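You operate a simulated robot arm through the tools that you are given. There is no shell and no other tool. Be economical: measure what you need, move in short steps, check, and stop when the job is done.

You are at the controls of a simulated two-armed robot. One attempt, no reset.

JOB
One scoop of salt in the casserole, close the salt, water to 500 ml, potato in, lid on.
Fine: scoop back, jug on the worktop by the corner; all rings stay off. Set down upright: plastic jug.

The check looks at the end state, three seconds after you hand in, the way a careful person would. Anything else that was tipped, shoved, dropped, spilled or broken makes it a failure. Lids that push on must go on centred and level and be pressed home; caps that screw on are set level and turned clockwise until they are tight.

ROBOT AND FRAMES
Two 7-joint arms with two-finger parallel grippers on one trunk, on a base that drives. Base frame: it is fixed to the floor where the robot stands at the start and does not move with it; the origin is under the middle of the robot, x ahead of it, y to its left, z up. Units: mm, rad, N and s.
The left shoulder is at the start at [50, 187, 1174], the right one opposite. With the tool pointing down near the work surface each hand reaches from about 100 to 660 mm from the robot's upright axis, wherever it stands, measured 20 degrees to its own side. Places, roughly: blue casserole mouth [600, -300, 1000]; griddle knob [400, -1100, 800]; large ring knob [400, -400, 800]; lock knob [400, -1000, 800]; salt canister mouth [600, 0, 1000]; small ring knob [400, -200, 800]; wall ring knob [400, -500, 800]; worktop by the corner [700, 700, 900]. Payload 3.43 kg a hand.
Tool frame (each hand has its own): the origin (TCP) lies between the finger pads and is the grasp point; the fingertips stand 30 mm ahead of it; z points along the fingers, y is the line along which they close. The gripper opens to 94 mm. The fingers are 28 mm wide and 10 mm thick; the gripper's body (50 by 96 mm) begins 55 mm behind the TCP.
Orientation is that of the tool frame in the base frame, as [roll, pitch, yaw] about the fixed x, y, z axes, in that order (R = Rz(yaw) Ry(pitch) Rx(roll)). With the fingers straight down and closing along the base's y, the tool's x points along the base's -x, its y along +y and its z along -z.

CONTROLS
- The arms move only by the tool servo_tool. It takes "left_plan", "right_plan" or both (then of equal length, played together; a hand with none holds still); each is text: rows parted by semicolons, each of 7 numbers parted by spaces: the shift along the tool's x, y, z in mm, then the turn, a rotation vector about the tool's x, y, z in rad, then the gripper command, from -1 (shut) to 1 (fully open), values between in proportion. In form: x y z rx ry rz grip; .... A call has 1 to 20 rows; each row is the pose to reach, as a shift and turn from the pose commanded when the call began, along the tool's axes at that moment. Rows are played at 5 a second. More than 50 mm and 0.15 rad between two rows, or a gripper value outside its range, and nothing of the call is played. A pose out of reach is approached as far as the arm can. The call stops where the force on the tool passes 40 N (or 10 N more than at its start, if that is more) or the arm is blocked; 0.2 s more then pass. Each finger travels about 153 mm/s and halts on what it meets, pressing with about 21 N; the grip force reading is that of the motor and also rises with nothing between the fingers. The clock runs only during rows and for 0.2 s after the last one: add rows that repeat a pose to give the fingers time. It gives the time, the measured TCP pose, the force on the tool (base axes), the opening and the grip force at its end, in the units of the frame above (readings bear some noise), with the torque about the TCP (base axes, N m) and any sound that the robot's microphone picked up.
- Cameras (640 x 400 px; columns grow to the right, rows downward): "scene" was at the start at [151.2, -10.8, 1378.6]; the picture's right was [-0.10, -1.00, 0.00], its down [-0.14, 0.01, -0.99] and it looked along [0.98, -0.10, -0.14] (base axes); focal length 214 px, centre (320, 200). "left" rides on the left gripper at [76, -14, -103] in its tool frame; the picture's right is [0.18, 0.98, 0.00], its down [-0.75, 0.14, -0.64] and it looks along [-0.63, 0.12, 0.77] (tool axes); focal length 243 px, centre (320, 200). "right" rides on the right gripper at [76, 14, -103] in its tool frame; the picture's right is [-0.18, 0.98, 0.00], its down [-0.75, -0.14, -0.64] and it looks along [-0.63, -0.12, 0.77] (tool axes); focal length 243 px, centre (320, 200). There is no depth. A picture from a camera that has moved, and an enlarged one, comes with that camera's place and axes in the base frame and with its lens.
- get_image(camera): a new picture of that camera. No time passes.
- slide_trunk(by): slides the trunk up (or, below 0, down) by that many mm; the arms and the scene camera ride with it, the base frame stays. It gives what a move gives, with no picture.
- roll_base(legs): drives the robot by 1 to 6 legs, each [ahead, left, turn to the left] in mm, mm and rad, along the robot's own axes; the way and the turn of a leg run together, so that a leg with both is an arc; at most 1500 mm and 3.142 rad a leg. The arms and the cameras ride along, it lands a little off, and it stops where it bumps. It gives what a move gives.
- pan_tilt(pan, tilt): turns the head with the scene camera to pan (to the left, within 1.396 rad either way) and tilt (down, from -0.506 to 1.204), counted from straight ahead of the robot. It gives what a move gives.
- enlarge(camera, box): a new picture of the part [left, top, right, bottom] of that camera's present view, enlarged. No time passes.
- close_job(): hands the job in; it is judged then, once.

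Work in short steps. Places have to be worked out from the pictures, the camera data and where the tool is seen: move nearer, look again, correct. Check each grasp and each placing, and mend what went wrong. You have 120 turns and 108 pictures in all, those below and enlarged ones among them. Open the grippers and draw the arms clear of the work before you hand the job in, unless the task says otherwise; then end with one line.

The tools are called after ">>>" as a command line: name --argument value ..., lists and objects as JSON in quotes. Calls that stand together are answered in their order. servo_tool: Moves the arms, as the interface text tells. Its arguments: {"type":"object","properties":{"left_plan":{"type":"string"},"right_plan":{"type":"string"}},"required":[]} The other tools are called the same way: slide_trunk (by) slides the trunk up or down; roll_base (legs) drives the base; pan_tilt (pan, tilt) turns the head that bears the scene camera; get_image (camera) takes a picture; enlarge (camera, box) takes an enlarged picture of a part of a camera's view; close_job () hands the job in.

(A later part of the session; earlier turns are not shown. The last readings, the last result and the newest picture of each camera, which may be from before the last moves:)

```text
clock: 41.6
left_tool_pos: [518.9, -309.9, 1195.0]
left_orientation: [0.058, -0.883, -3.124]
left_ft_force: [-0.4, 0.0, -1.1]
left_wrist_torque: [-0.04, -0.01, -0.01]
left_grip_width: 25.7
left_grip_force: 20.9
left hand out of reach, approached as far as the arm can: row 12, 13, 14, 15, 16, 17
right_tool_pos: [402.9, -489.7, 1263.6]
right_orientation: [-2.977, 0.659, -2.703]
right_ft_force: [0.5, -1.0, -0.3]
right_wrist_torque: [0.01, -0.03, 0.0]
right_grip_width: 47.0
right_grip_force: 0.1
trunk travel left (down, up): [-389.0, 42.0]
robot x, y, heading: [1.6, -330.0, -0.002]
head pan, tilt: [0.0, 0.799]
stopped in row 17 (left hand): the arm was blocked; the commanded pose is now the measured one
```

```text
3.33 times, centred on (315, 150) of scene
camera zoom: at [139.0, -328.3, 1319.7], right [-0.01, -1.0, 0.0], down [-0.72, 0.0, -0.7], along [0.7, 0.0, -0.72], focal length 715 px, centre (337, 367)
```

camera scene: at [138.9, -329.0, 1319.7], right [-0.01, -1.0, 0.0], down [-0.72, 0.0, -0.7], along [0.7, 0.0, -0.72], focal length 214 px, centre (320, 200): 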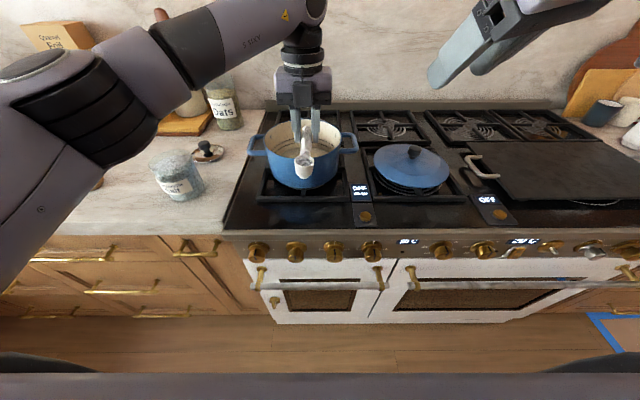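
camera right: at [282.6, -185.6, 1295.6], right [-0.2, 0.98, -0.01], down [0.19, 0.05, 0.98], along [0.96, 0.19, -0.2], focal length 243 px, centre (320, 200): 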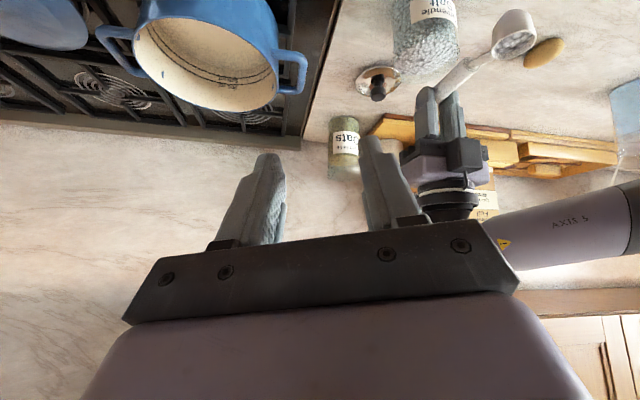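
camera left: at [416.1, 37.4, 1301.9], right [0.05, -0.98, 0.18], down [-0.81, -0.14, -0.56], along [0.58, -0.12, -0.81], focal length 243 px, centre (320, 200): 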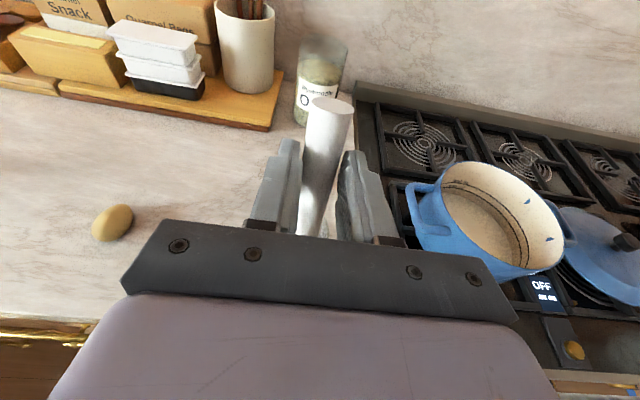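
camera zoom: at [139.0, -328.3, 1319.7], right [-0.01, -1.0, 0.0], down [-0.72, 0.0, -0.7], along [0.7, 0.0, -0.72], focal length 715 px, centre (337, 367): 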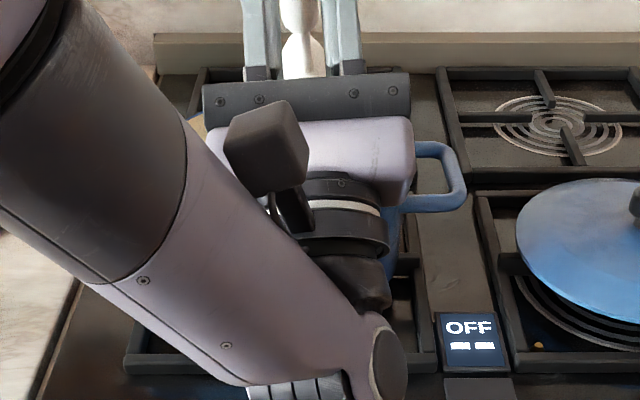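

The arm ended at its limit, tilted ~130° with the mouth over (590,-310), inside the pot. I raise it and tilt back to see the result.

>>> servo_tool --left_plan "15 0 12 0 0 0 -1; 31 0 25 0 0 0 -1; 46 0 38 0 -0.1 0 -1; 46 0 38 0 -0.24 0 -1; 46 0 38 0 -0.38 0 -1; 46 0 38 0 -0.52 0 -1; 46 0 38 0 -0.66 0 -1; 46 0 38 0 -0.8 0 -1; 46 0 38 0 -0.94 0 -1; 46 0 38 0 -1.08 0 -1; 46 0 38 0 -1.2 0 -1; 46 0 38 0 -1.2 0 -1"

>>> enlarge --camera "scene" --box '[230, 90, 400, 210]'

>>> get_image --camera "right"

```text
clock: 44.2
left_tool_pos: [516.5, -309.9, 1253.8]
left_orientation: [3.072, -1.056, 0.115]
left_ft_force: [-0.1, -0.7, -0.9]
left_wrist_torque: [0.03, -0.01, 0.03]
left_grip_width: 25.8
left_grip_force: 20.7
right_tool_pos: [403.1, -490.4, 1262.8]
right_orientation: [-2.978, 0.658, -2.701]
right_ft_force: [-0.2, 0.4, 0.2]
right_wrist_torque: [0.04, -0.03, 0.03]
right_grip_width: 47.2
right_grip_force: 0.0
trunk travel left (down, up): [-389.0, 42.0]
robot x, y, heading: [-0.9, -326.5, -0.004]
head pan, tilt: [0.0, 0.799]
```

```text
3.33 times, centred on (315, 150) of scene
camera zoom: at [138.8, -328.4, 1319.7], right [-0.01, -1.0, 0.0], down [-0.72, 0.0, -0.7], along [0.7, 0.0, -0.72], focal length 715 px, centre (337, 367)
```

zoom: 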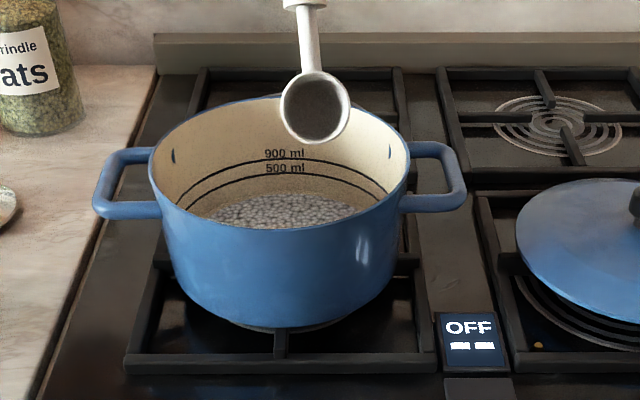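

```text
74 pictures are left
camera right: at [280.6, -513.0, 1295.2], right [-0.19, 0.98, -0.01], down [0.19, 0.05, 0.98], along [0.96, 0.18, -0.19], focal length 243 px, centre (320, 200)
```

right: 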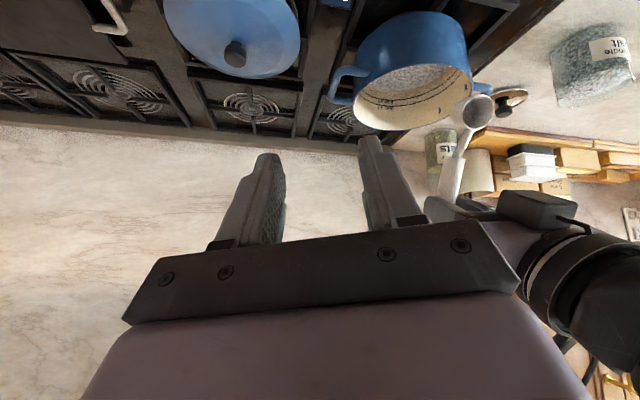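

Salt is in the pot, the scoop empty, nothing spilled outside. The 500 ml mark is the lower line. I level the scoop while drawing the left hand back.

>>> servo_tool --left_plan "-20 -10 -13 0 -0.12 0 -1; -42 -22 -27 0 -0.25 0 -1; -65 -34 -41 0 -0.38 0 -1; -88 -46 -56 0 -0.52 0 -1; -111 -58 -70 0 -0.66 0 -1; -134 -70 -85 0 -0.8 0 -1; -157 -82 -99 0 -0.93 0 -1; -178 -95 -113 0 -1.056 0 -1; -178 -95 -113 0 -1.056 0 -1"

>>> roll_base --legs '[[0, 327, 0]]'

```text
clock: 46.2
left_tool_pos: [325.2, -230.3, 1149.4]
left_orientation: [3.109, -0.003, 0.053]
left_ft_force: [0.0, 0.1, -0.8]
left_wrist_torque: [0.0, -0.05, 0.04]
left_grip_width: 25.6
left_grip_force: 20.8
right_tool_pos: [402.3, -489.7, 1263.0]
right_orientation: [-2.977, 0.66, -2.701]
right_ft_force: [0.1, 0.0, 0.1]
right_wrist_torque: [0.01, 0.02, -0.01]
right_grip_width: 47.0
right_grip_force: 0.0
trunk travel left (down, up): [-389.0, 42.0]
robot x, y, heading: [-2.5, -323.2, -0.004]
head pan, tilt: [0.0, 0.799]
```

```text
clock: 48.4
left_tool_pos: [328.5, 83.6, 1148.9]
left_orientation: [3.108, -0.003, 0.049]
left_ft_force: [0.4, -0.6, -0.3]
left_wrist_torque: [0.01, 0.0, -0.01]
left_grip_width: 25.5
left_grip_force: 21.4
right_tool_pos: [404.2, -175.4, 1263.2]
right_orientation: [-2.976, 0.66, -2.708]
right_ft_force: [-0.9, -0.3, -0.1]
right_wrist_torque: [-0.02, 0.02, -0.02]
right_grip_width: 47.0
right_grip_force: 0.0
trunk travel left (down, up): [-389.0, 42.0]
robot x, y, heading: [0.6, -7.1, -0.013]
head pan, tilt: [0.0, 0.799]
```

Now I unwind the yaw so the bowl points away again as it lay originally.

>>> servo_tool --left_plan "0 -8 0 0 0 0.145 -1; 0 -16 0 0 0 0.29 -1; 0 -24 0 0 0 0.435 -1; 0 -28 0 0 0 0.58 -1; 0 -28 0 0 0 0.725 -1; 0 -28 0 0 0 0.87 -1; 0 -28 0 0 0 1.015 -1; 0 -28 0 0 0 1.16 -1; 0 -28 0 0 0 1.305 -1; 0 -28 0 0 0 1.45 -1; 0 -28 0 0 0 1.595 -1; 0 -28 0 0 0 1.74 -1; 0 -28 0 0 0 1.885 -1; 0 -28 0 0 0 2.03 -1; 0 -28 0 0 0 2.175 -1; 0 -28 0 0 0 2.32 -1; 0 -28 0 0 0 2.465 -1; 0 -28 0 0 0 2.61 -1; 0 -28 0 0 0 2.755 -1; 0 -28 0 0 0 2.755 -1"

```text
clock: 52.5
left_tool_pos: [327.3, 111.3, 1148.5]
left_orientation: [-3.11, -0.008, -2.709]
left_ft_force: [0.0, -0.9, -1.1]
left_wrist_torque: [-0.02, 0.0, 0.01]
left_grip_width: 25.9
left_grip_force: 20.7
right_tool_pos: [405.5, -176.7, 1264.2]
right_orientation: [-2.977, 0.661, -2.709]
right_ft_force: [0.3, 0.5, -0.4]
right_wrist_torque: [0.03, 0.01, 0.01]
right_grip_width: 47.0
right_grip_force: 0.0
trunk travel left (down, up): [-389.0, 42.0]
robot x, y, heading: [3.1, -8.4, -0.009]
head pan, tilt: [0.0, 0.799]
```

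I finish the yaw and move above the original scoop spot (TCP target (571,179)).

>>> servo_tool --left_plan "-36 -6 12 -0.01 0 0.06 -1; -72 -12 25 -0.02 0 0.13 -1; -108 -18 38 -0.032 0 0.2 -1; -144 -24 50 -0.032 0 0.28 -1; -180 -30 63 -0.032 0 0.36 -1; -216 -35 75 -0.032 0 0.43 -1; -250 -40.5 88 -0.032 0 0.43 -1; -250 -40.5 88 -0.032 0 0.43 -1"

>>> get_image --camera "scene"

```text
clock: 54.4
left_tool_pos: [571.0, 178.0, 1062.9]
left_orientation: [-3.14, -0.002, -3.137]
left_ft_force: [-0.3, 0.3, 0.2]
left_wrist_torque: [-0.03, 0.02, -0.01]
left_grip_width: 25.8
left_grip_force: 21.0
right_tool_pos: [403.6, -176.6, 1263.4]
right_orientation: [-2.976, 0.66, -2.709]
right_ft_force: [-0.7, 0.8, -0.9]
right_wrist_torque: [-0.01, 0.03, -0.04]
right_grip_width: 46.9
right_grip_force: 0.0
trunk travel left (down, up): [-389.0, 42.0]
robot x, y, heading: [2.0, -10.8, -0.017]
head pan, tilt: [0.0, 0.799]
```

```text
73 pictures are left
camera scene: at [141.4, -13.6, 1319.7], right [-0.01, -1.0, 0.0], down [-0.72, 0.01, -0.7], along [0.7, -0.01, -0.72], focal length 214 px, centre (320, 200)
```

scene: 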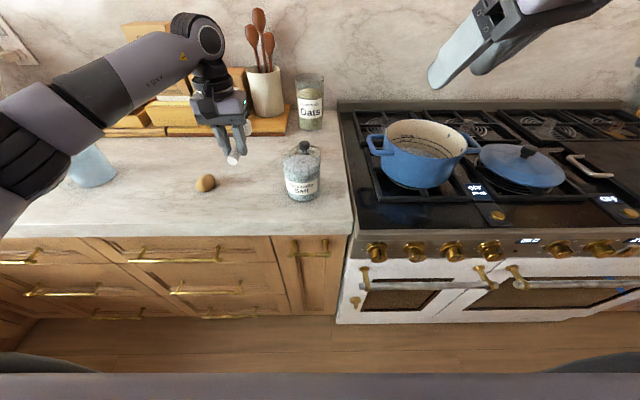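

I lower it to the original grasp height and open slowly.

>>> servo_tool --left_plan "0 0 35 0 0 0 -1; 0 0 70 0 0 0 -1; 0 0 92 0 0 0 -1; 0 0 100 0 0 0 -1; 0 0 105 0 0 0 -1; 0 0 105 0 0 0 -1; 0 0 105 0 0 0 -0.2; 0 0 105 0 0 0 0.2; 0 0 105 0 0 0 0.6; 0 0 105 0 0 0 0.6; 0 0 70 0 0 0 0.6; 0 0 30 0 0 0 0.8; 0 0 -10 0 0 0 0.8; 0 0 -10 0 0 0 0.8"

>>> get_image --camera "left"

```text
clock: 57.4
left_tool_pos: [573.7, 176.9, 1069.0]
left_orientation: [-3.139, -0.001, -3.138]
left_ft_force: [-0.2, 0.0, -0.7]
left_wrist_torque: [0.02, 0.01, -0.01]
left_grip_width: 84.5
left_grip_force: 0.1
right_tool_pos: [405.5, -175.9, 1263.7]
right_orientation: [-2.978, 0.66, -2.708]
right_ft_force: [-0.7, 0.5, 0.4]
right_wrist_torque: [-0.01, 0.01, 0.02]
right_grip_width: 47.1
right_grip_force: 0.0
trunk travel left (down, up): [-389.0, 42.0]
robot x, y, heading: [5.1, -5.7, -0.01]
head pan, tilt: [0.0, 0.799]
```

```text
72 pictures are left
camera left: at [497.6, 163.7, 1171.8], right [-0.19, 0.98, 0.0], down [0.75, 0.15, 0.64], along [0.63, 0.12, -0.77], focal length 243 px, centre (320, 200)
```

left: 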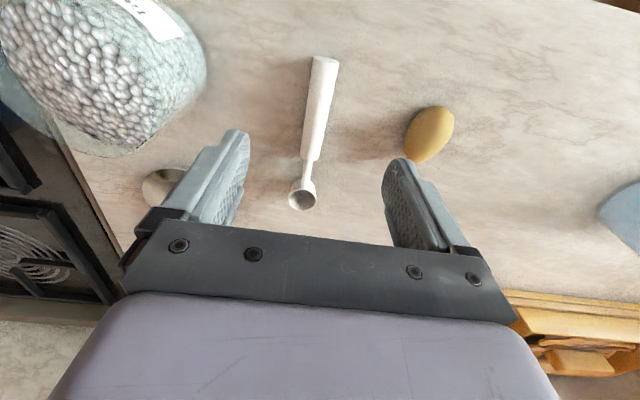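

The scoop is back in place. The canister lid at x≈727 is far, so I check how close the base is to the cabinet by looking down.

>>> pan_tilt --pan 0.0 --tilt 1.2

>>> get_image --camera "scene"

```text
clock: 58.2
left_tool_pos: [574.1, 178.4, 1068.4]
left_orientation: [-3.14, -0.003, -3.137]
left_ft_force: [1.0, 0.3, -0.1]
left_wrist_torque: [0.01, 0.02, 0.0]
left_grip_width: 84.6
left_grip_force: 0.0
right_tool_pos: [405.0, -175.9, 1263.5]
right_orientation: [-2.98, 0.659, -2.709]
right_ft_force: [-0.6, 0.4, 0.5]
right_wrist_torque: [0.03, 0.0, 0.01]
right_grip_width: 46.9
right_grip_force: 0.0
trunk travel left (down, up): [-389.0, 42.0]
robot x, y, heading: [2.0, -11.2, -0.014]
head pan, tilt: [0.0, 1.201]
```

```text
71 pictures are left
camera scene: at [116.8, -13.3, 1292.0], right [-0.01, -1.0, 0.0], down [-0.93, 0.01, -0.36], along [0.36, 0.0, -0.93], focal length 214 px, centre (320, 200)
```

scene: 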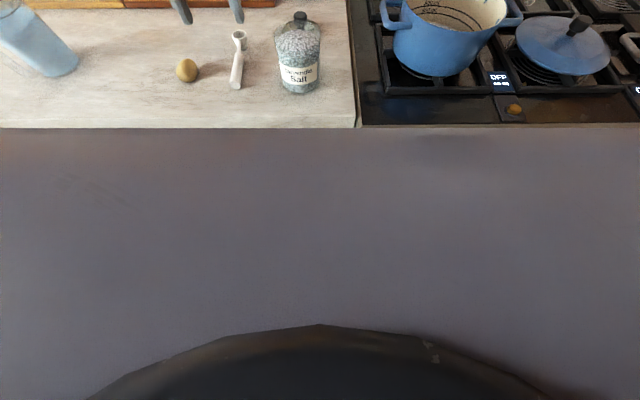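

The view below is blocked by my own body, but earlier views show floor clear at x≥260. I move the left hand over the canister, then drive 100 mm ahead.

>>> servo_tool --left_plan "5 -35 -15 0 0 0 0.3; 10 -75 -35 0 0 0 0.3; 14 -115 -55 0 0 0 0.3; 14 -148 -60 0 0 0 0.3; 14 -148 -60 0 0 0 0.3"

>>> roll_base --legs '[[100, 10, 0.013]]'

>>> get_image --camera "left"

>>> pan_tilt --pan 0.0 --tilt 0.8

>>> get_image --camera "scene"

```text
clock: 59.4
left_tool_pos: [558.0, 31.4, 1130.9]
left_orientation: [-3.14, -0.001, -3.136]
left_ft_force: [-0.3, 0.1, -0.2]
left_wrist_torque: [-0.02, -0.06, 0.03]
left_grip_width: 61.1
left_grip_force: 0.1
right_tool_pos: [406.0, -177.0, 1263.0]
right_orientation: [-2.977, 0.661, -2.71]
right_ft_force: [0.5, 0.3, -0.7]
right_wrist_torque: [-0.01, -0.02, -0.02]
right_grip_width: 47.3
right_grip_force: 0.1
trunk travel left (down, up): [-389.0, 42.0]
robot x, y, heading: [0.9, -11.3, -0.009]
head pan, tilt: [0.0, 1.201]
```

```text
clock: 60.6
left_tool_pos: [660.2, 47.1, 1130.8]
left_orientation: [-3.141, -0.001, -3.122]
left_ft_force: [0.0, -0.4, -1.1]
left_wrist_torque: [-0.04, -0.01, -0.01]
left_grip_width: 61.1
left_grip_force: 0.1
right_tool_pos: [509.7, -162.5, 1262.4]
right_orientation: [-2.978, 0.659, -2.695]
right_ft_force: [0.7, 1.2, 0.2]
right_wrist_torque: [-0.01, -0.01, 0.0]
right_grip_width: 47.1
right_grip_force: 0.0
trunk travel left (down, up): [-389.0, 42.0]
robot x, y, heading: [103.5, -4.4, -0.004]
head pan, tilt: [0.0, 1.201]
```

```text
70 pictures are left
camera left: at [584.0, 31.8, 1233.4], right [-0.2, 0.98, 0.0], down [0.75, 0.16, 0.64], along [0.63, 0.13, -0.77], focal length 243 px, centre (320, 200)
```

left: 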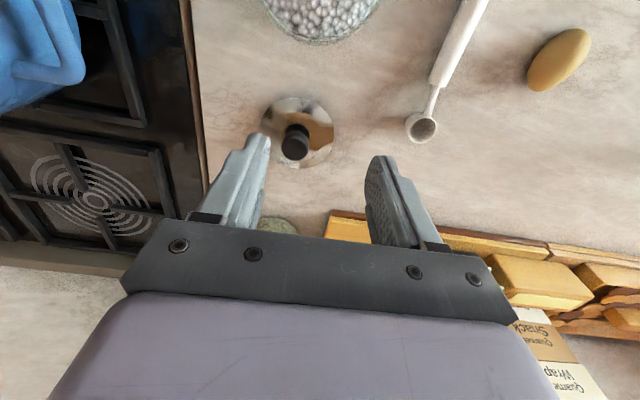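

```text
clock: 61.5
left_tool_pos: [658.3, 47.7, 1131.2]
left_orientation: [-3.139, -0.002, -3.124]
left_ft_force: [0.4, 0.7, 0.4]
left_wrist_torque: [-0.04, 0.0, -0.03]
left_grip_width: 61.1
left_grip_force: 0.0
right_tool_pos: [507.8, -163.3, 1264.8]
right_orientation: [-2.976, 0.662, -2.696]
right_ft_force: [1.0, -0.6, 0.3]
right_wrist_torque: [-0.01, -0.02, -0.01]
right_grip_width: 47.0
right_grip_force: 0.0
trunk travel left (down, up): [-389.0, 42.0]
robot x, y, heading: [104.5, -1.3, -0.002]
head pan, tilt: [0.0, 0.799]
```

```text
69 pictures are left
camera scene: at [243.0, -2.7, 1319.6], right [0.0, -1.0, 0.0], down [-0.72, 0.0, -0.7], along [0.7, 0.0, -0.72], focal length 214 px, centre (320, 200)
```

scene: 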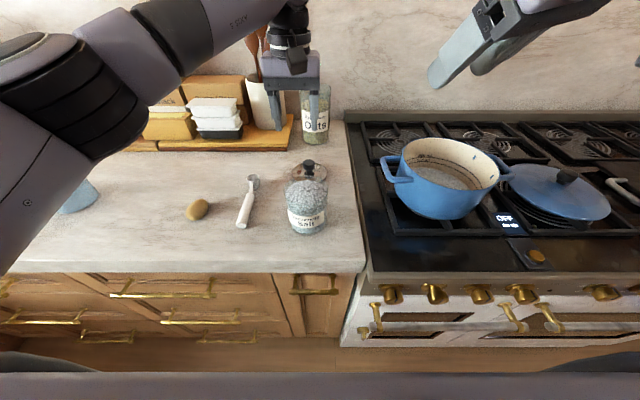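

Now I enlarge the lid in both views to triangulate its knob and disc.

>>> enlarge --camera "scene" --box '[270, 140, 350, 240]'

>>> enlarge --camera "left" --box '[240, 70, 360, 180]'

```text
4.00 times, centred on (310, 190) of scene
camera zoom: at [243.0, -2.7, 1319.6], right [0.0, -1.0, 0.0], down [-0.72, 0.0, -0.7], along [0.7, 0.0, -0.72], focal length 858 px, centre (360, 240)
```

zoom: 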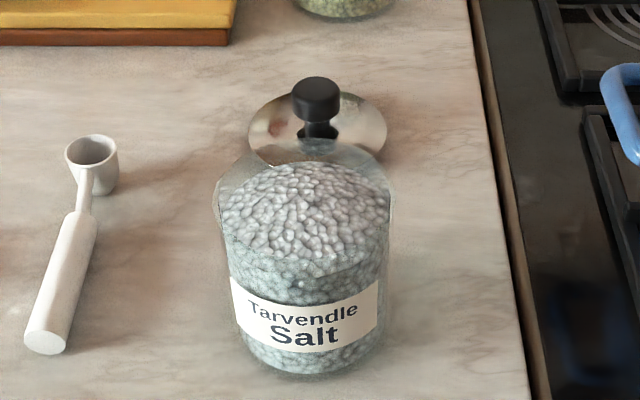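

```text
3.64 times, centred on (300, 125) of left
camera zoom: at [583.2, 31.7, 1233.9], right [-0.2, 0.98, 0.0], down [0.75, 0.16, 0.64], along [0.63, 0.13, -0.77], focal length 882 px, centre (393, 473)
```

zoom: 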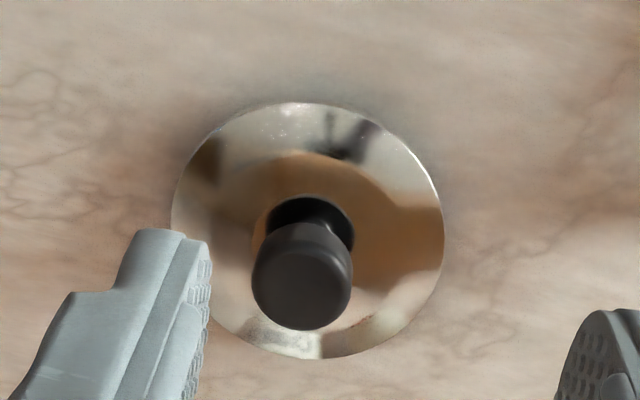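

Lid disc centre ≈ (727,29), knob cap Ø32 with top ≈ z 971; canister rim centre ≈ (562,25.5,1022). I descend onto the knob and grip it.

>>> servo_tool --left_plan "-34 -10 0 0 0 0.01 0.3; -67.7 -19.3 20 0 0 0.018 0.3; -67.7 -19.3 60 0 0 0.018 0.3; -67.7 -19.3 100 0 0 0.018 0.3; -67.7 -19.3 135 0 0 0.018 0.3; -67.7 -19.3 150 0 0 0.018 0.3; -67.7 -19.3 163 0 0 0.018 0.3; -67.7 -19.3 163 0 0 0.018 0.3"

>>> get_image --camera "left"

```text
clock: 63.2
left_tool_pos: [699.6, 37.1, 973.0]
left_orientation: [-3.14, -0.002, 3.139]
left_ft_force: [-0.3, -0.4, 0.3]
left_wrist_torque: [-0.02, -0.02, 0.0]
left_grip_width: 61.3
left_grip_force: 0.1
left hand out of reach, approached as far as the arm can: row 1, 2, 3, 4, 5, 6, 7, 8
right_tool_pos: [508.0, -162.1, 1264.2]
right_orientation: [-2.978, 0.661, -2.696]
right_ft_force: [-1.0, -0.7, 0.0]
right_wrist_torque: [0.01, -0.01, 0.01]
right_grip_width: 47.0
right_grip_force: 0.1
trunk travel left (down, up): [-389.0, 42.0]
robot x, y, heading: [102.7, -3.1, -0.003]
head pan, tilt: [0.0, 0.799]
```

```text
66 pictures are left
camera left: at [623.7, 22.2, 1077.2], right [-0.18, 0.98, 0.0], down [0.75, 0.14, 0.64], along [0.63, 0.12, -0.77], focal length 243 px, centre (320, 200)
```

left: 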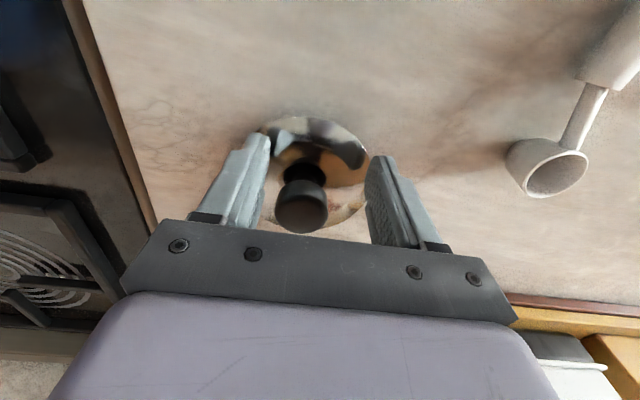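

27 mm short in reach. I raise the hand, drive 50 mm further ahead, then try again.

>>> servo_tool --left_plan "0 0 -40 0 0 0 0.3; 0 0 -80 0 0 0 0.3; 20 0 -110 0 0 0 0.3; 20 0 -110 0 0 0 0.3"

>>> roll_base --legs '[[50, -5, 0]]'

```text
clock: 64.2
left_tool_pos: [680.1, 36.8, 1081.8]
left_orientation: [-3.14, -0.003, -3.14]
left_ft_force: [-0.3, -0.3, -0.4]
left_wrist_torque: [0.01, -0.02, 0.0]
left_grip_width: 60.9
left_grip_force: 0.1
left hand out of reach, approached as far as the arm can: row 2
right_tool_pos: [508.7, -162.3, 1262.6]
right_orientation: [-2.978, 0.659, -2.698]
right_ft_force: [0.8, -0.3, -0.8]
right_wrist_torque: [-0.02, 0.03, 0.02]
right_grip_width: 46.9
right_grip_force: 0.1
trunk travel left (down, up): [-389.0, 42.0]
robot x, y, heading: [109.8, -4.4, 0.002]
head pan, tilt: [0.0, 0.799]
```

```text
clock: 65.3
left_tool_pos: [718.0, 51.8, 1080.8]
left_orientation: [-3.14, -0.001, -3.131]
left_ft_force: [-1.3, 0.1, 0.2]
left_wrist_torque: [0.01, 0.0, 0.0]
left_grip_width: 61.2
left_grip_force: 0.2
right_tool_pos: [550.2, -151.0, 1263.3]
right_orientation: [-2.981, 0.662, -2.686]
right_ft_force: [-0.7, 0.8, -0.2]
right_wrist_torque: [0.02, 0.02, 0.04]
right_grip_width: 47.2
right_grip_force: 0.0
trunk travel left (down, up): [-389.0, 42.0]
robot x, y, heading: [143.1, 7.8, 0.014]
head pan, tilt: [0.0, 0.799]
stopped in leg 1: the robot was blocked; the commanded pose is now the measured one
```

The base bumped the cabinet (x≈143) but that's near enough. Hand is at (718,52,1081); go down around the knob.

>>> servo_tool --left_plan "-9 -22.3 0 0 0 0.01 0.3; -9 -22.3 30 0 0 0.01 0.3; -9 -22.3 60 0 0 0.01 0.3; -9 -22.3 90 0 0 0.01 0.3; -9 -22.3 105 0 0 0.01 0.3; -9 -22.3 110 0 0 0.01 0.3; -9 -22.3 110 0 0 0.01 0.3"

>>> get_image --camera "left"

```text
clock: 66.9
left_tool_pos: [729.6, 32.1, 968.9]
left_orientation: [-3.141, -0.001, -3.139]
left_ft_force: [-0.5, 0.7, -1.1]
left_wrist_torque: [-0.01, 0.03, 0.04]
left_grip_width: 61.0
left_grip_force: 0.1
left hand out of reach, approached as far as the arm can: row 1
right_tool_pos: [550.4, -148.2, 1263.3]
right_orientation: [-2.975, 0.661, -2.686]
right_ft_force: [0.4, 1.2, -0.4]
right_wrist_torque: [0.02, 0.0, -0.01]
right_grip_width: 47.2
right_grip_force: 0.0
trunk travel left (down, up): [-389.0, 42.0]
robot x, y, heading: [144.0, 7.7, 0.006]
head pan, tilt: [0.0, 0.799]
```

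```text
65 pictures are left
camera left: at [653.3, 16.7, 1071.8], right [-0.19, 0.98, 0.0], down [0.76, 0.14, 0.64], along [0.63, 0.12, -0.77], focal length 243 px, centre (320, 200)
```

left: 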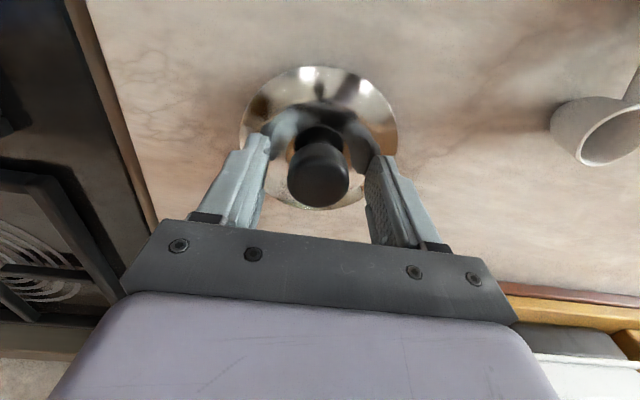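

The fingers straddle the knob; I shift 4 mm back in x and close.

>>> servo_tool --left_plan "4 -1 0 0 0 0 0.3; 4 -1 0 0 0 0 0; 4 -1 0 0 0 0 -0.4; 4 -1 0 0 0 0 -1; 4 -1 0 0 0 0 -1; 4 -1 0 0 0 0 -1"

>>> get_image --camera "left"

```text
clock: 68.3
left_tool_pos: [723.9, 30.0, 969.4]
left_orientation: [-3.14, -0.001, -3.14]
left_ft_force: [-0.2, 0.4, 5.5]
left_wrist_torque: [0.1, 0.03, -0.04]
left_grip_width: 33.5
left_grip_force: 20.8
right_tool_pos: [550.4, -148.8, 1262.8]
right_orientation: [-2.978, 0.661, -2.687]
right_ft_force: [0.4, -0.3, 0.2]
right_wrist_torque: [0.0, -0.02, 0.01]
right_grip_width: 47.1
right_grip_force: 0.0
trunk travel left (down, up): [-389.0, 42.0]
robot x, y, heading: [143.9, 2.9, 0.012]
head pan, tilt: [0.0, 0.799]
```

```text
64 pictures are left
camera left: at [649.3, 15.5, 1072.5], right [-0.19, 0.98, 0.0], down [0.75, 0.14, 0.64], along [0.63, 0.12, -0.77], focal length 243 px, centre (320, 200)
```

left: 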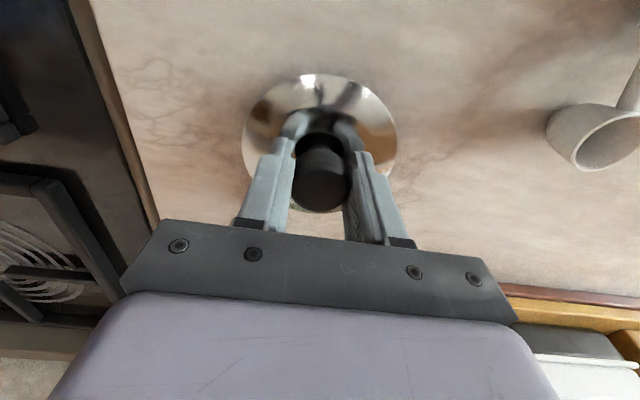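

Gripped (33.5 mm). I lift the lid, and move it above the canister.

>>> servo_tool --left_plan "0 0 -25 0 0 0 -1; 0 0 -60 0 0 0 -1; 0 0 -100 0 0 0 -1; 0 0 -130 0 0 0 -1; 40 -1 -130 0 0 0 -1; 80 -2 -130 0 0 0 -1; 120 -3 -130 0 0 0 -1; 159 -4 -130 0 0 0 -1; 159 -4 -130 0 0 0 -1"

>>> get_image --camera "left"

>>> enlarge --camera "scene" --box '[240, 120, 400, 280]'

```text
clock: 70.3
left_tool_pos: [564.8, 26.6, 1099.6]
left_orientation: [-3.137, -0.004, -3.14]
left_ft_force: [-0.5, 0.1, -1.3]
left_wrist_torque: [-0.01, 0.0, -0.01]
left_grip_width: 33.7
left_grip_force: 20.7
left hand out of reach, approached as far as the arm can: row 4
right_tool_pos: [552.0, -148.8, 1263.8]
right_orientation: [-2.977, 0.659, -2.688]
right_ft_force: [-0.4, -0.1, -0.7]
right_wrist_torque: [0.06, 0.02, -0.01]
right_grip_width: 46.8
right_grip_force: 0.0
trunk travel left (down, up): [-389.0, 42.0]
robot x, y, heading: [141.4, 12.5, 0.009]
head pan, tilt: [0.0, 0.799]
```

```text
63 pictures are left
camera left: at [489.8, 11.7, 1202.6], right [-0.19, 0.98, 0.0], down [0.76, 0.14, 0.64], along [0.63, 0.12, -0.77], focal length 243 px, centre (320, 200)
```

left: 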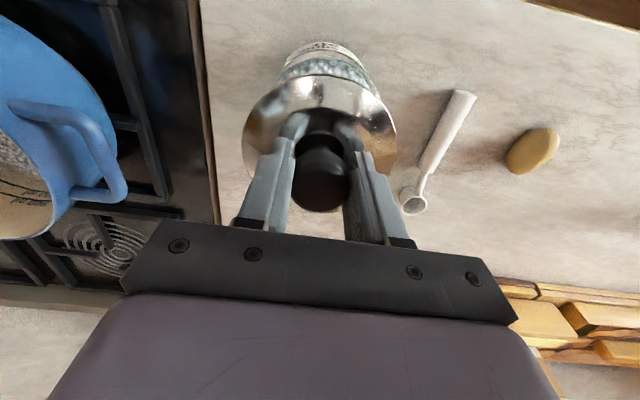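

```text
2.50 times, centred on (320, 200) of scene
camera zoom: at [283.6, 8.6, 1319.7], right [0.01, -1.0, 0.0], down [-0.72, -0.01, -0.7], along [0.7, 0.01, -0.72], focal length 536 px, centre (320, 200)
```

zoom: 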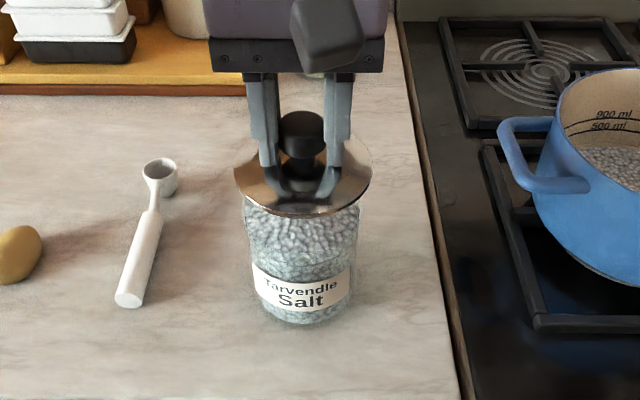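

Lateral alignment looks nearly right. I enlarge the left view to check the canister axis relative to the lid.

>>> enlarge --camera "left" --box '[230, 30, 410, 140]'

>>> enlarge --camera "scene" --box '[280, 160, 350, 260]'

```text
3.56 times, centred on (320, 85) of left
camera zoom: at [489.8, 11.7, 1202.6], right [-0.19, 0.98, 0.0], down [0.76, 0.14, 0.64], along [0.63, 0.12, -0.77], focal length 863 px, centre (320, 609)
```

zoom: 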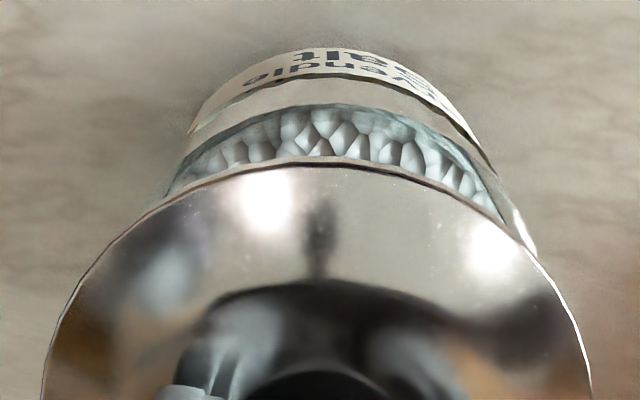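

```text
4.00 times, centred on (315, 210) of scene
camera zoom: at [283.6, 8.6, 1319.7], right [0.01, -1.0, 0.0], down [-0.72, -0.01, -0.7], along [0.7, 0.01, -0.72], focal length 858 px, centre (340, 160)
```

zoom: 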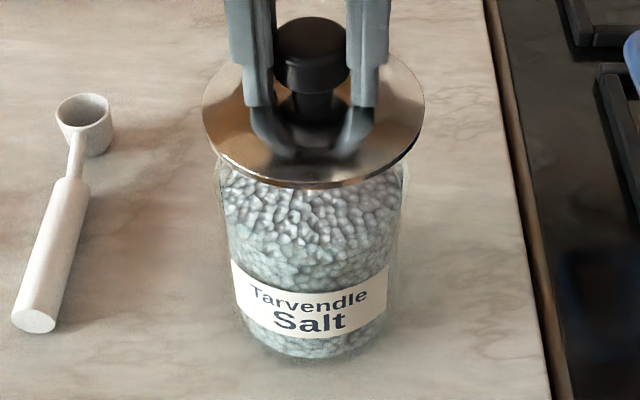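

By comparing near edges, the lid centre is ~5 mm ahead of the TCP, so it sits ~7 mm too far and ~2 mm too far right of the canister centre. I correct and lower to just above the rim.

>>> servo_tool --left_plan "4 1 0 0 0 0 -1; 7 2.3 8 0 0 0 -1; 7 2.3 16 0 0 0 -1; 7 2.3 22 0 0 0 -1; 7 2.3 22 0 0 0 -1"

>>> enlarge --camera "left" --box '[230, 30, 410, 140]'

>>> enlarge --camera "scene" --box '[280, 160, 350, 260]'

```text
clock: 71.5
left_tool_pos: [557.6, 29.1, 1078.0]
left_orientation: [-3.14, -0.001, -3.14]
left_ft_force: [-0.2, 0.0, -0.5]
left_wrist_torque: [0.01, -0.02, -0.01]
left_grip_width: 33.6
left_grip_force: 21.1
right_tool_pos: [552.5, -147.6, 1262.7]
right_orientation: [-2.977, 0.659, -2.685]
right_ft_force: [-0.6, -0.2, -0.5]
right_wrist_torque: [0.01, 0.0, 0.0]
right_grip_width: 47.1
right_grip_force: 0.2
trunk travel left (down, up): [-389.0, 42.0]
robot x, y, heading: [141.9, 6.7, 0.011]
head pan, tilt: [0.0, 0.799]
```

```text
3.56 times, centred on (320, 85) of left
camera zoom: at [481.9, 14.0, 1182.7], right [-0.19, 0.98, 0.0], down [0.76, 0.14, 0.64], along [0.63, 0.12, -0.77], focal length 863 px, centre (320, 609)
```

zoom: 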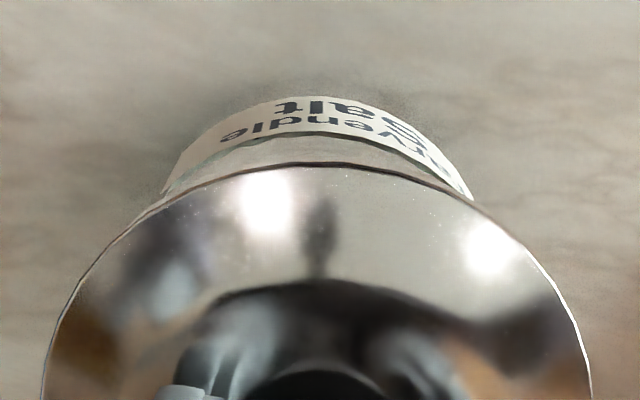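

```text
4.00 times, centred on (315, 210) of scene
camera zoom: at [283.5, 8.7, 1319.7], right [0.01, -1.0, 0.0], down [-0.72, -0.01, -0.7], along [0.7, 0.01, -0.72], focal length 858 px, centre (340, 160)
```

zoom: 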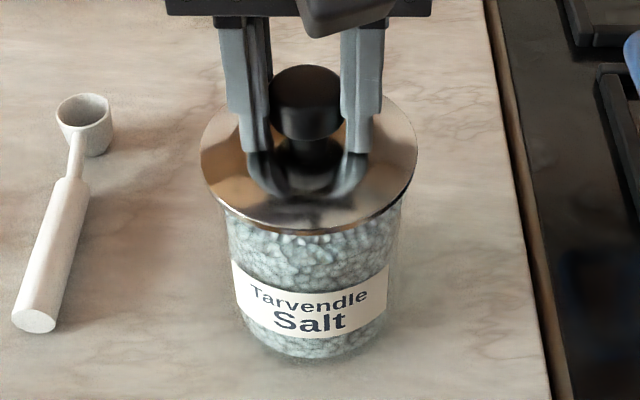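

Alignment looks good in both views. I lower slowly in small steps to contact.

>>> servo_tool --left_plan "0 0 3 0 0 0 -1; 0 0 6 0 0 0 -1; 0 0 9 0 0 0 -1; 0 0 12 0 0 0 -1; 0 0 14 0 0 0 -1; 0 0 14 0 0 0 -1"

>>> enlarge --camera "scene" --box '[280, 160, 350, 260]'

```text
clock: 72.9
left_tool_pos: [559.1, 28.3, 1063.8]
left_orientation: [-3.139, -0.002, -3.139]
left_ft_force: [1.7, 0.4, -0.8]
left_wrist_torque: [-0.02, -0.05, -0.01]
left_grip_width: 33.6
left_grip_force: 20.7
right_tool_pos: [551.5, -147.2, 1263.6]
right_orientation: [-2.977, 0.657, -2.687]
right_ft_force: [-0.3, 0.0, -0.2]
right_wrist_torque: [0.05, 0.0, 0.01]
right_grip_width: 46.9
right_grip_force: 0.1
trunk travel left (down, up): [-389.0, 42.0]
robot x, y, heading: [145.3, 7.8, 0.01]
head pan, tilt: [0.0, 0.799]
```

```text
4.00 times, centred on (315, 210) of scene
camera zoom: at [283.6, 8.7, 1319.7], right [0.01, -1.0, 0.0], down [-0.72, -0.01, -0.7], along [0.7, 0.01, -0.72], focal length 858 px, centre (340, 160)
```

zoom: 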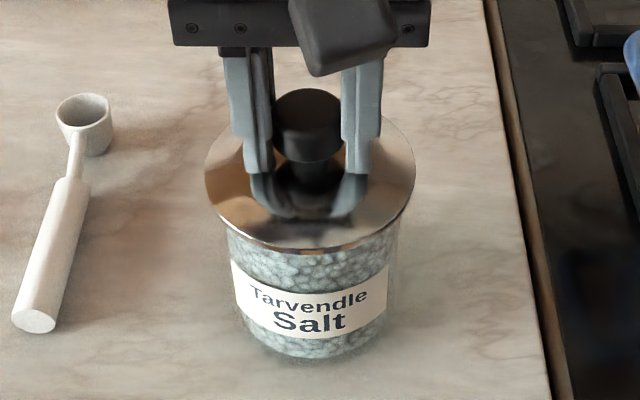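

No contact yet (fz ≈ 0). I continue down in 2 mm steps.

>>> servo_tool --left_plan "0 0 2 0 0 0 -1; 0 0 4 0 0 0 -1; 0 0 6 0 0 0 -1; 0 0 8 0 0 0 -1; 0 0 10 0 0 0 -1; 0 0 12 0 0 0 -1; 0 0 12 0 0 0 -1"

```text
clock: 74.2
left_tool_pos: [560.5, 28.4, 1059.6]
left_orientation: [-3.134, 0.005, -3.14]
left_ft_force: [-3.1, 0.8, 12.4]
left_wrist_torque: [0.41, 0.57, 0.06]
left_grip_width: 33.9
left_grip_force: 21.0
right_tool_pos: [550.5, -148.5, 1263.0]
right_orientation: [-2.978, 0.659, -2.682]
right_ft_force: [0.3, -0.2, 0.7]
right_wrist_torque: [-0.01, 0.01, -0.01]
right_grip_width: 47.0
right_grip_force: 0.1
trunk travel left (down, up): [-389.0, 42.0]
robot x, y, heading: [143.8, 7.3, 0.019]
head pan, tilt: [0.0, 0.799]
stopped in row 6 (left hand): the force on the tool passed its limit (the readings are from after the stop); the commanded pose is now the measured one
```

Contact with limit force at TCP z≈1059.6. I look at how the lid sits.

>>> enlarge --camera "scene" --box '[280, 160, 350, 260]'

>>> get_image --camera "right"

```text
4.00 times, centred on (315, 210) of scene
camera zoom: at [282.4, 8.7, 1319.6], right [0.01, -1.0, 0.0], down [-0.72, -0.01, -0.7], along [0.7, 0.01, -0.72], focal length 858 px, centre (340, 160)
```

zoom: 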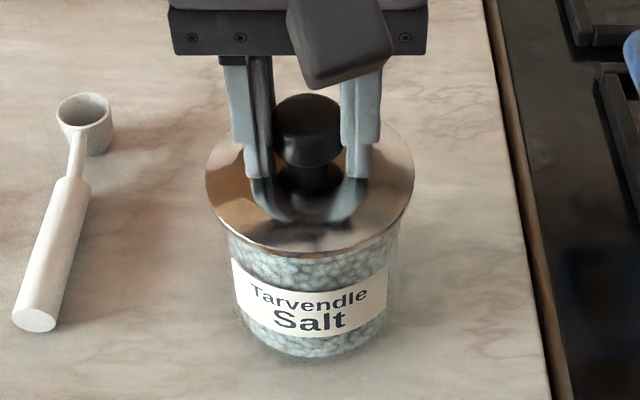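

```text
55 pictures are left
camera right: at [428.2, -173.3, 1294.7], right [-0.21, 0.98, -0.01], down [0.19, 0.05, 0.98], along [0.96, 0.2, -0.2], focal length 243 px, centre (320, 200)
```

right: 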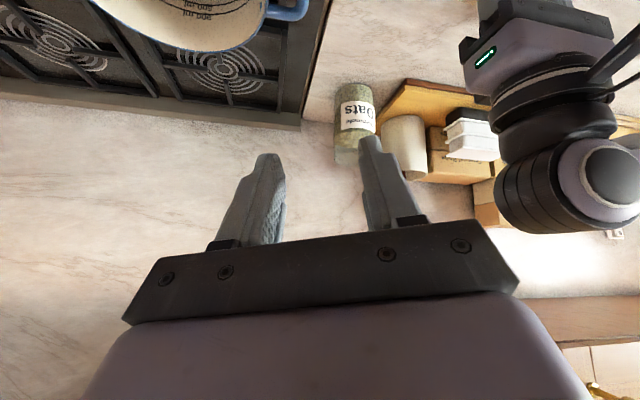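

I release the knob and rise to see how the lid sits by itself.

>>> servo_tool --left_plan "0 0 -1 0 0 0 -1; 0 0 -1 0 0 0 -0.2; 0 0 -1 0 0 0 0.2; 0 0 -1 0 0 0 0.2; 0 0 -40 0 0 0 0.2; 0 0 -75 0 0 0 0.2; 0 0 -75 0 0 0 0.2"

>>> get_image --camera "left"

```text
clock: 75.8
left_tool_pos: [560.0, 30.0, 1131.5]
left_orientation: [-3.134, 0.005, -3.14]
left_ft_force: [0.0, 0.5, -1.2]
left_wrist_torque: [0.01, 0.0, 0.03]
left_grip_width: 56.1
left_grip_force: 0.0
right_tool_pos: [549.6, -147.4, 1262.2]
right_orientation: [-2.976, 0.66, -2.685]
right_ft_force: [-0.6, -0.2, 0.0]
right_wrist_torque: [-0.02, 0.0, 0.02]
right_grip_width: 47.1
right_grip_force: 0.0
trunk travel left (down, up): [-389.0, 42.0]
robot x, y, heading: [145.3, 11.8, 0.013]
head pan, tilt: [0.0, 0.799]
```

```text
54 pictures are left
camera left: at [484.3, 15.9, 1234.9], right [-0.19, 0.98, -0.01], down [0.75, 0.15, 0.64], along [0.63, 0.11, -0.76], focal length 243 px, centre (320, 200)
```

left: 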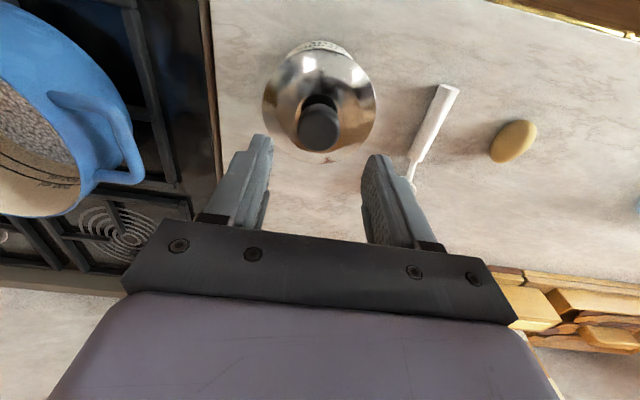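

Lid sits level and centred. I close the fingers and press straight down on the knob top to press it home.

>>> servo_tool --left_plan "-2 -1.5 0 0 0 0 -0.5; -2 -1.5 0 0 0 0 -1; -2 -1.5 15 0 0 0 -1; -2 -1.5 28 0 0 0 -1; -2 -1.5 34 0 0 0 -1; -2 -1.5 37 0 0 0 -1; -2 -1.5 39 0 0 0 -1; -2 -1.5 41 0 0 0 -1; -2 -1.5 43 0 0 0 -1; -2 -1.5 45 0 0 0 -1; -2 -1.5 47 0 0 0 -1; -2 -1.5 49 0 0 0 -1; -2 -1.5 51 0 0 0 -1; -2 -1.5 53 0 0 0 -1"

```text
clock: 78.4
left_tool_pos: [562.5, 26.9, 1088.9]
left_orientation: [-3.125, 0.016, -3.138]
left_ft_force: [-2.6, 2.6, 13.0]
left_wrist_torque: [0.07, 0.28, -0.04]
left_grip_width: 0.0
left_grip_force: 21.3
right_tool_pos: [549.7, -147.9, 1262.7]
right_orientation: [-2.977, 0.66, -2.684]
right_ft_force: [0.5, -0.1, 0.1]
right_wrist_torque: [-0.01, -0.02, -0.01]
right_grip_width: 47.1
right_grip_force: 0.1
trunk travel left (down, up): [-389.0, 42.0]
robot x, y, heading: [143.3, 8.5, 0.02]
head pan, tilt: [0.0, 0.799]
stopped in row 13 (left hand): the force on the tool passed its limit (the readings are from after the stop); the commanded pose is now the measured one
```

Pressed to the limit at z=1088.9. I press a second time to see whether it yields any further.

>>> servo_tool --left_plan "0 0 -4 0 -0.01 0 -1; 0 0 0 0 -0.015 0 -1; 0 0 2 0 -0.015 0 -1; 0 0 4 0 -0.015 0 -1; 0 0 6 0 -0.015 0 -1; 0 0 8 0 -0.015 0 -1; 0 0 10 0 -0.015 0 -1; 0 0 12 0 -0.015 0 -1; 0 0 14 0 -0.015 0 -1"

>>> enlarge --camera "scene" --box '[280, 160, 350, 260]'

```text
clock: 79.5
left_tool_pos: [565.1, 27.5, 1091.5]
left_orientation: [-3.117, 0.041, -3.135]
left_ft_force: [-3.9, 1.4, 13.8]
left_wrist_torque: [0.13, 0.31, -0.04]
left_grip_width: 0.1
left_grip_force: 21.0
right_tool_pos: [550.1, -147.8, 1262.3]
right_orientation: [-2.978, 0.661, -2.685]
right_ft_force: [0.2, 0.0, -0.4]
right_wrist_torque: [0.01, -0.01, 0.03]
right_grip_width: 46.9
right_grip_force: 0.1
trunk travel left (down, up): [-389.0, 42.0]
robot x, y, heading: [144.6, 8.4, 0.011]
head pan, tilt: [0.0, 0.799]
stopped in row 5 (left hand): the force on the tool passed its limit (the readings are from after the stop); the commanded pose is now the measured one
```

```text
4.00 times, centred on (315, 210) of scene
camera zoom: at [282.5, 8.8, 1319.5], right [0.01, -1.0, 0.0], down [-0.72, -0.01, -0.7], along [0.7, 0.01, -0.72], focal length 858 px, centre (340, 160)
```

zoom: 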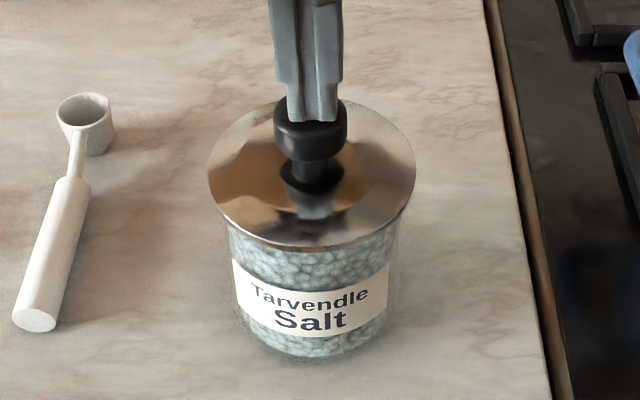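

No further yield: the lid is home, level and centred (disc just on the rim). I raise and retract the hand, re-levelling it, then drive left towards the jug.

>>> servo_tool --left_plan "0 0 -40 0 0 0 -1; 20 0 -80 -0.012 0.02 0 -0.5; 50 20 -110 -0.025 0.041 0 0.2; 80 40 -120 -0.025 0.041 0 0.8; 80 40 -120 -0.025 0.041 0 1"

>>> roll_base --legs '[[-25, 0, 0], [0, 400, -0.01]]'

>>> pan_tilt --pan 0.45 --tilt 0.8

>>> get_image --camera "scene"

```text
clock: 80.7
left_tool_pos: [480.6, 64.9, 1200.9]
left_orientation: [3.138, -0.005, -3.136]
left_ft_force: [0.4, 0.0, 0.7]
left_wrist_torque: [-0.02, -0.01, -0.01]
left_grip_width: 94.0
left_grip_force: 0.0
right_tool_pos: [550.5, -147.8, 1262.1]
right_orientation: [-2.976, 0.659, -2.685]
right_ft_force: [-0.6, 0.4, -0.5]
right_wrist_torque: [0.03, -0.01, 0.01]
right_grip_width: 47.1
right_grip_force: 0.0
trunk travel left (down, up): [-389.0, 42.0]
robot x, y, heading: [143.9, 10.3, 0.009]
head pan, tilt: [0.0, 0.799]
```

```text
clock: 83.7
left_tool_pos: [451.5, 458.2, 1202.1]
left_orientation: [3.138, -0.005, 3.139]
left_ft_force: [-0.3, -0.4, 0.6]
left_wrist_torque: [0.0, 0.01, 0.01]
left_grip_width: 94.1
left_grip_force: 0.0
right_tool_pos: [519.3, 245.0, 1262.1]
right_orientation: [-2.978, 0.66, -2.692]
right_ft_force: [0.1, -0.7, 0.3]
right_wrist_torque: [-0.02, 0.03, 0.02]
right_grip_width: 47.3
right_grip_force: 0.1
trunk travel left (down, up): [-389.0, 42.0]
robot x, y, heading: [113.9, 404.0, 0.004]
head pan, tilt: [0.0, 0.799]
stopped in leg 2: the robot was blocked; the commanded pose is now the measured one
```

```text
clock: 84.6
left_tool_pos: [451.0, 457.4, 1200.8]
left_orientation: [3.14, -0.006, 3.14]
left_ft_force: [0.1, 0.0, -0.4]
left_wrist_torque: [-0.01, -0.01, -0.01]
left_grip_width: 93.8
left_grip_force: 0.0
right_tool_pos: [520.5, 244.1, 1263.4]
right_orientation: [-2.977, 0.66, -2.691]
right_ft_force: [0.2, -0.4, -0.1]
right_wrist_torque: [0.0, 0.05, 0.0]
right_grip_width: 47.0
right_grip_force: 0.0
trunk travel left (down, up): [-389.0, 42.0]
robot x, y, heading: [112.9, 404.7, 0.009]
head pan, tilt: [0.45, 0.799]
```

```text
52 pictures are left
camera scene: at [245.5, 438.0, 1319.7], right [0.44, -0.9, 0.0], down [-0.64, -0.32, -0.7], along [0.63, 0.31, -0.72], focal length 214 px, centre (320, 200)
```

scene: 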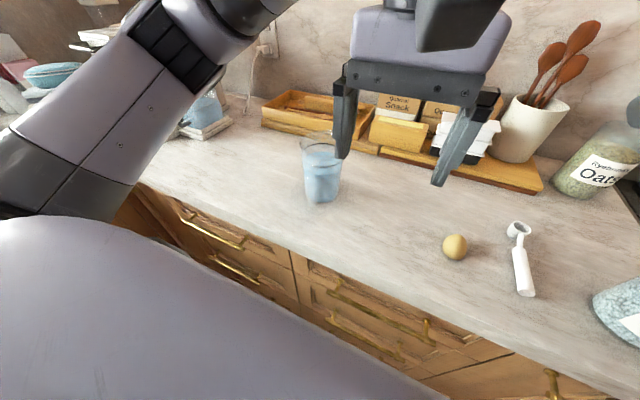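

The base stopped at y≈404, close enough: jug ≈ (590,600). I move the left hand to look at the jug.

>>> servo_tool --left_plan "0 40 10 0 0 0 1; 0 80 20 0 0 0 1; 0 120 30 0 0 0 1; 0 135 40 0 0 0 1; 0 135 40 0 0 0 1"

>>> get_image --camera "left"

>>> enlarge --camera "scene" --box '[270, 110, 370, 220]'

```text
clock: 85.8
left_tool_pos: [452.7, 593.1, 1160.2]
left_orientation: [3.138, -0.006, 3.139]
left_ft_force: [-0.3, 0.0, -0.4]
left_wrist_torque: [-0.01, -0.01, 0.01]
left_grip_width: 93.5
left_grip_force: 0.0
right_tool_pos: [520.3, 243.9, 1262.1]
right_orientation: [-2.979, 0.66, -2.691]
right_ft_force: [0.1, 0.2, 0.1]
right_wrist_torque: [-0.01, 0.01, -0.03]
right_grip_width: 46.9
right_grip_force: 0.1
trunk travel left (down, up): [-389.0, 42.0]
robot x, y, heading: [114.1, 401.6, 0.005]
head pan, tilt: [0.45, 0.799]
```

```text
51 pictures are left
camera left: at [376.3, 578.7, 1264.9], right [-0.18, 0.98, 0.0], down [0.76, 0.14, 0.64], along [0.63, 0.12, -0.77], focal length 243 px, centre (320, 200)
```

left: 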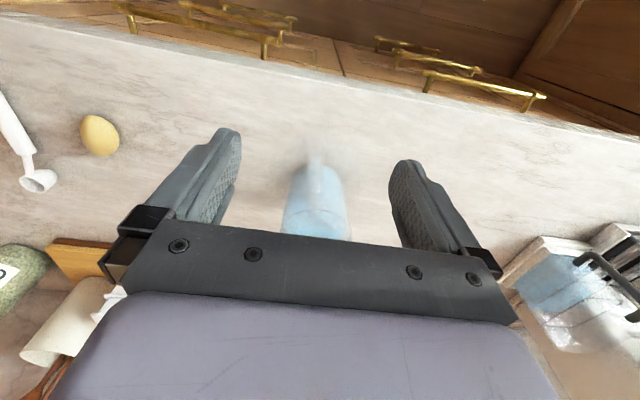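

```text
3.64 times, centred on (320, 165) of scene
camera zoom: at [245.5, 438.0, 1319.7], right [0.44, -0.9, 0.0], down [-0.64, -0.32, -0.7], along [0.63, 0.31, -0.72], focal length 780 px, centre (320, 327)
```

zoom: 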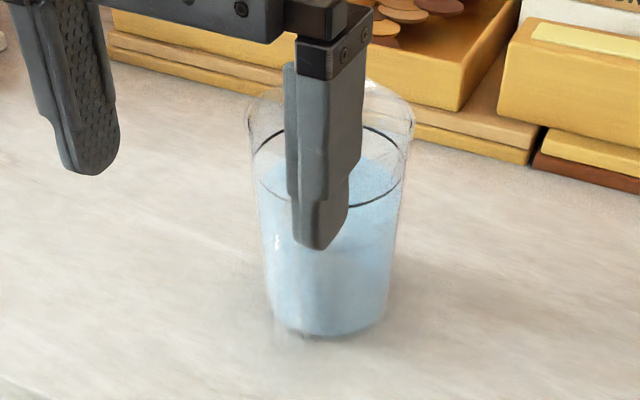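

The jug tapers (≈83 base, ≈98 rim), its handle points toward me (-x). Best grasp: right hand with horizontal fingers pointing +y, closing along x, one finger passing through the handle loop. First I turn the right hand to fingers-down, closing along x.

>>> servo_tool --right_plan "0 0 0 0.04 0.0406 0.134 0; 0 0 0 0.08 0.081 0.268 0; 0 0 0 0.119 0.122 0.403 0; 0 0 0 0.159 0.162 0.537 0; 0 0 0 0.199 0.203 0.671 0; 0 0 0 0.239 0.244 0.805 0; 0 0 0 0.278 0.284 0.939 0; 0 0 0 0.318 0.325 1.074 0; 0 0 0 0.358 0.366 1.208 0; 0 0 0 0.398 0.406 1.342 0; 0 0 0 0.438 0.447 1.476 0; 0 0 0 0.477 0.488 1.61 0; 0 0 0 0.517 0.528 1.745 0; 0 0 0 0.557 0.569 1.879 0; 0 0 0 0.557 0.569 1.879 0.5"

```text
clock: 89.0
left_tool_pos: [452.3, 593.3, 1161.3]
left_orientation: [3.139, -0.005, 3.14]
left_ft_force: [0.8, -0.1, 0.6]
left_wrist_torque: [0.03, 0.02, 0.0]
left_grip_width: 94.0
left_grip_force: 0.0
right_tool_pos: [519.7, 244.4, 1261.9]
right_orientation: [-3.139, -0.001, 1.567]
right_ft_force: [-0.2, -0.4, 0.6]
right_wrist_torque: [-0.02, -0.02, 0.03]
right_grip_width: 70.4
right_grip_force: 0.1
trunk travel left (down, up): [-389.0, 42.0]
robot x, y, heading: [112.8, 401.8, 0.005]
head pan, tilt: [0.45, 0.799]
```

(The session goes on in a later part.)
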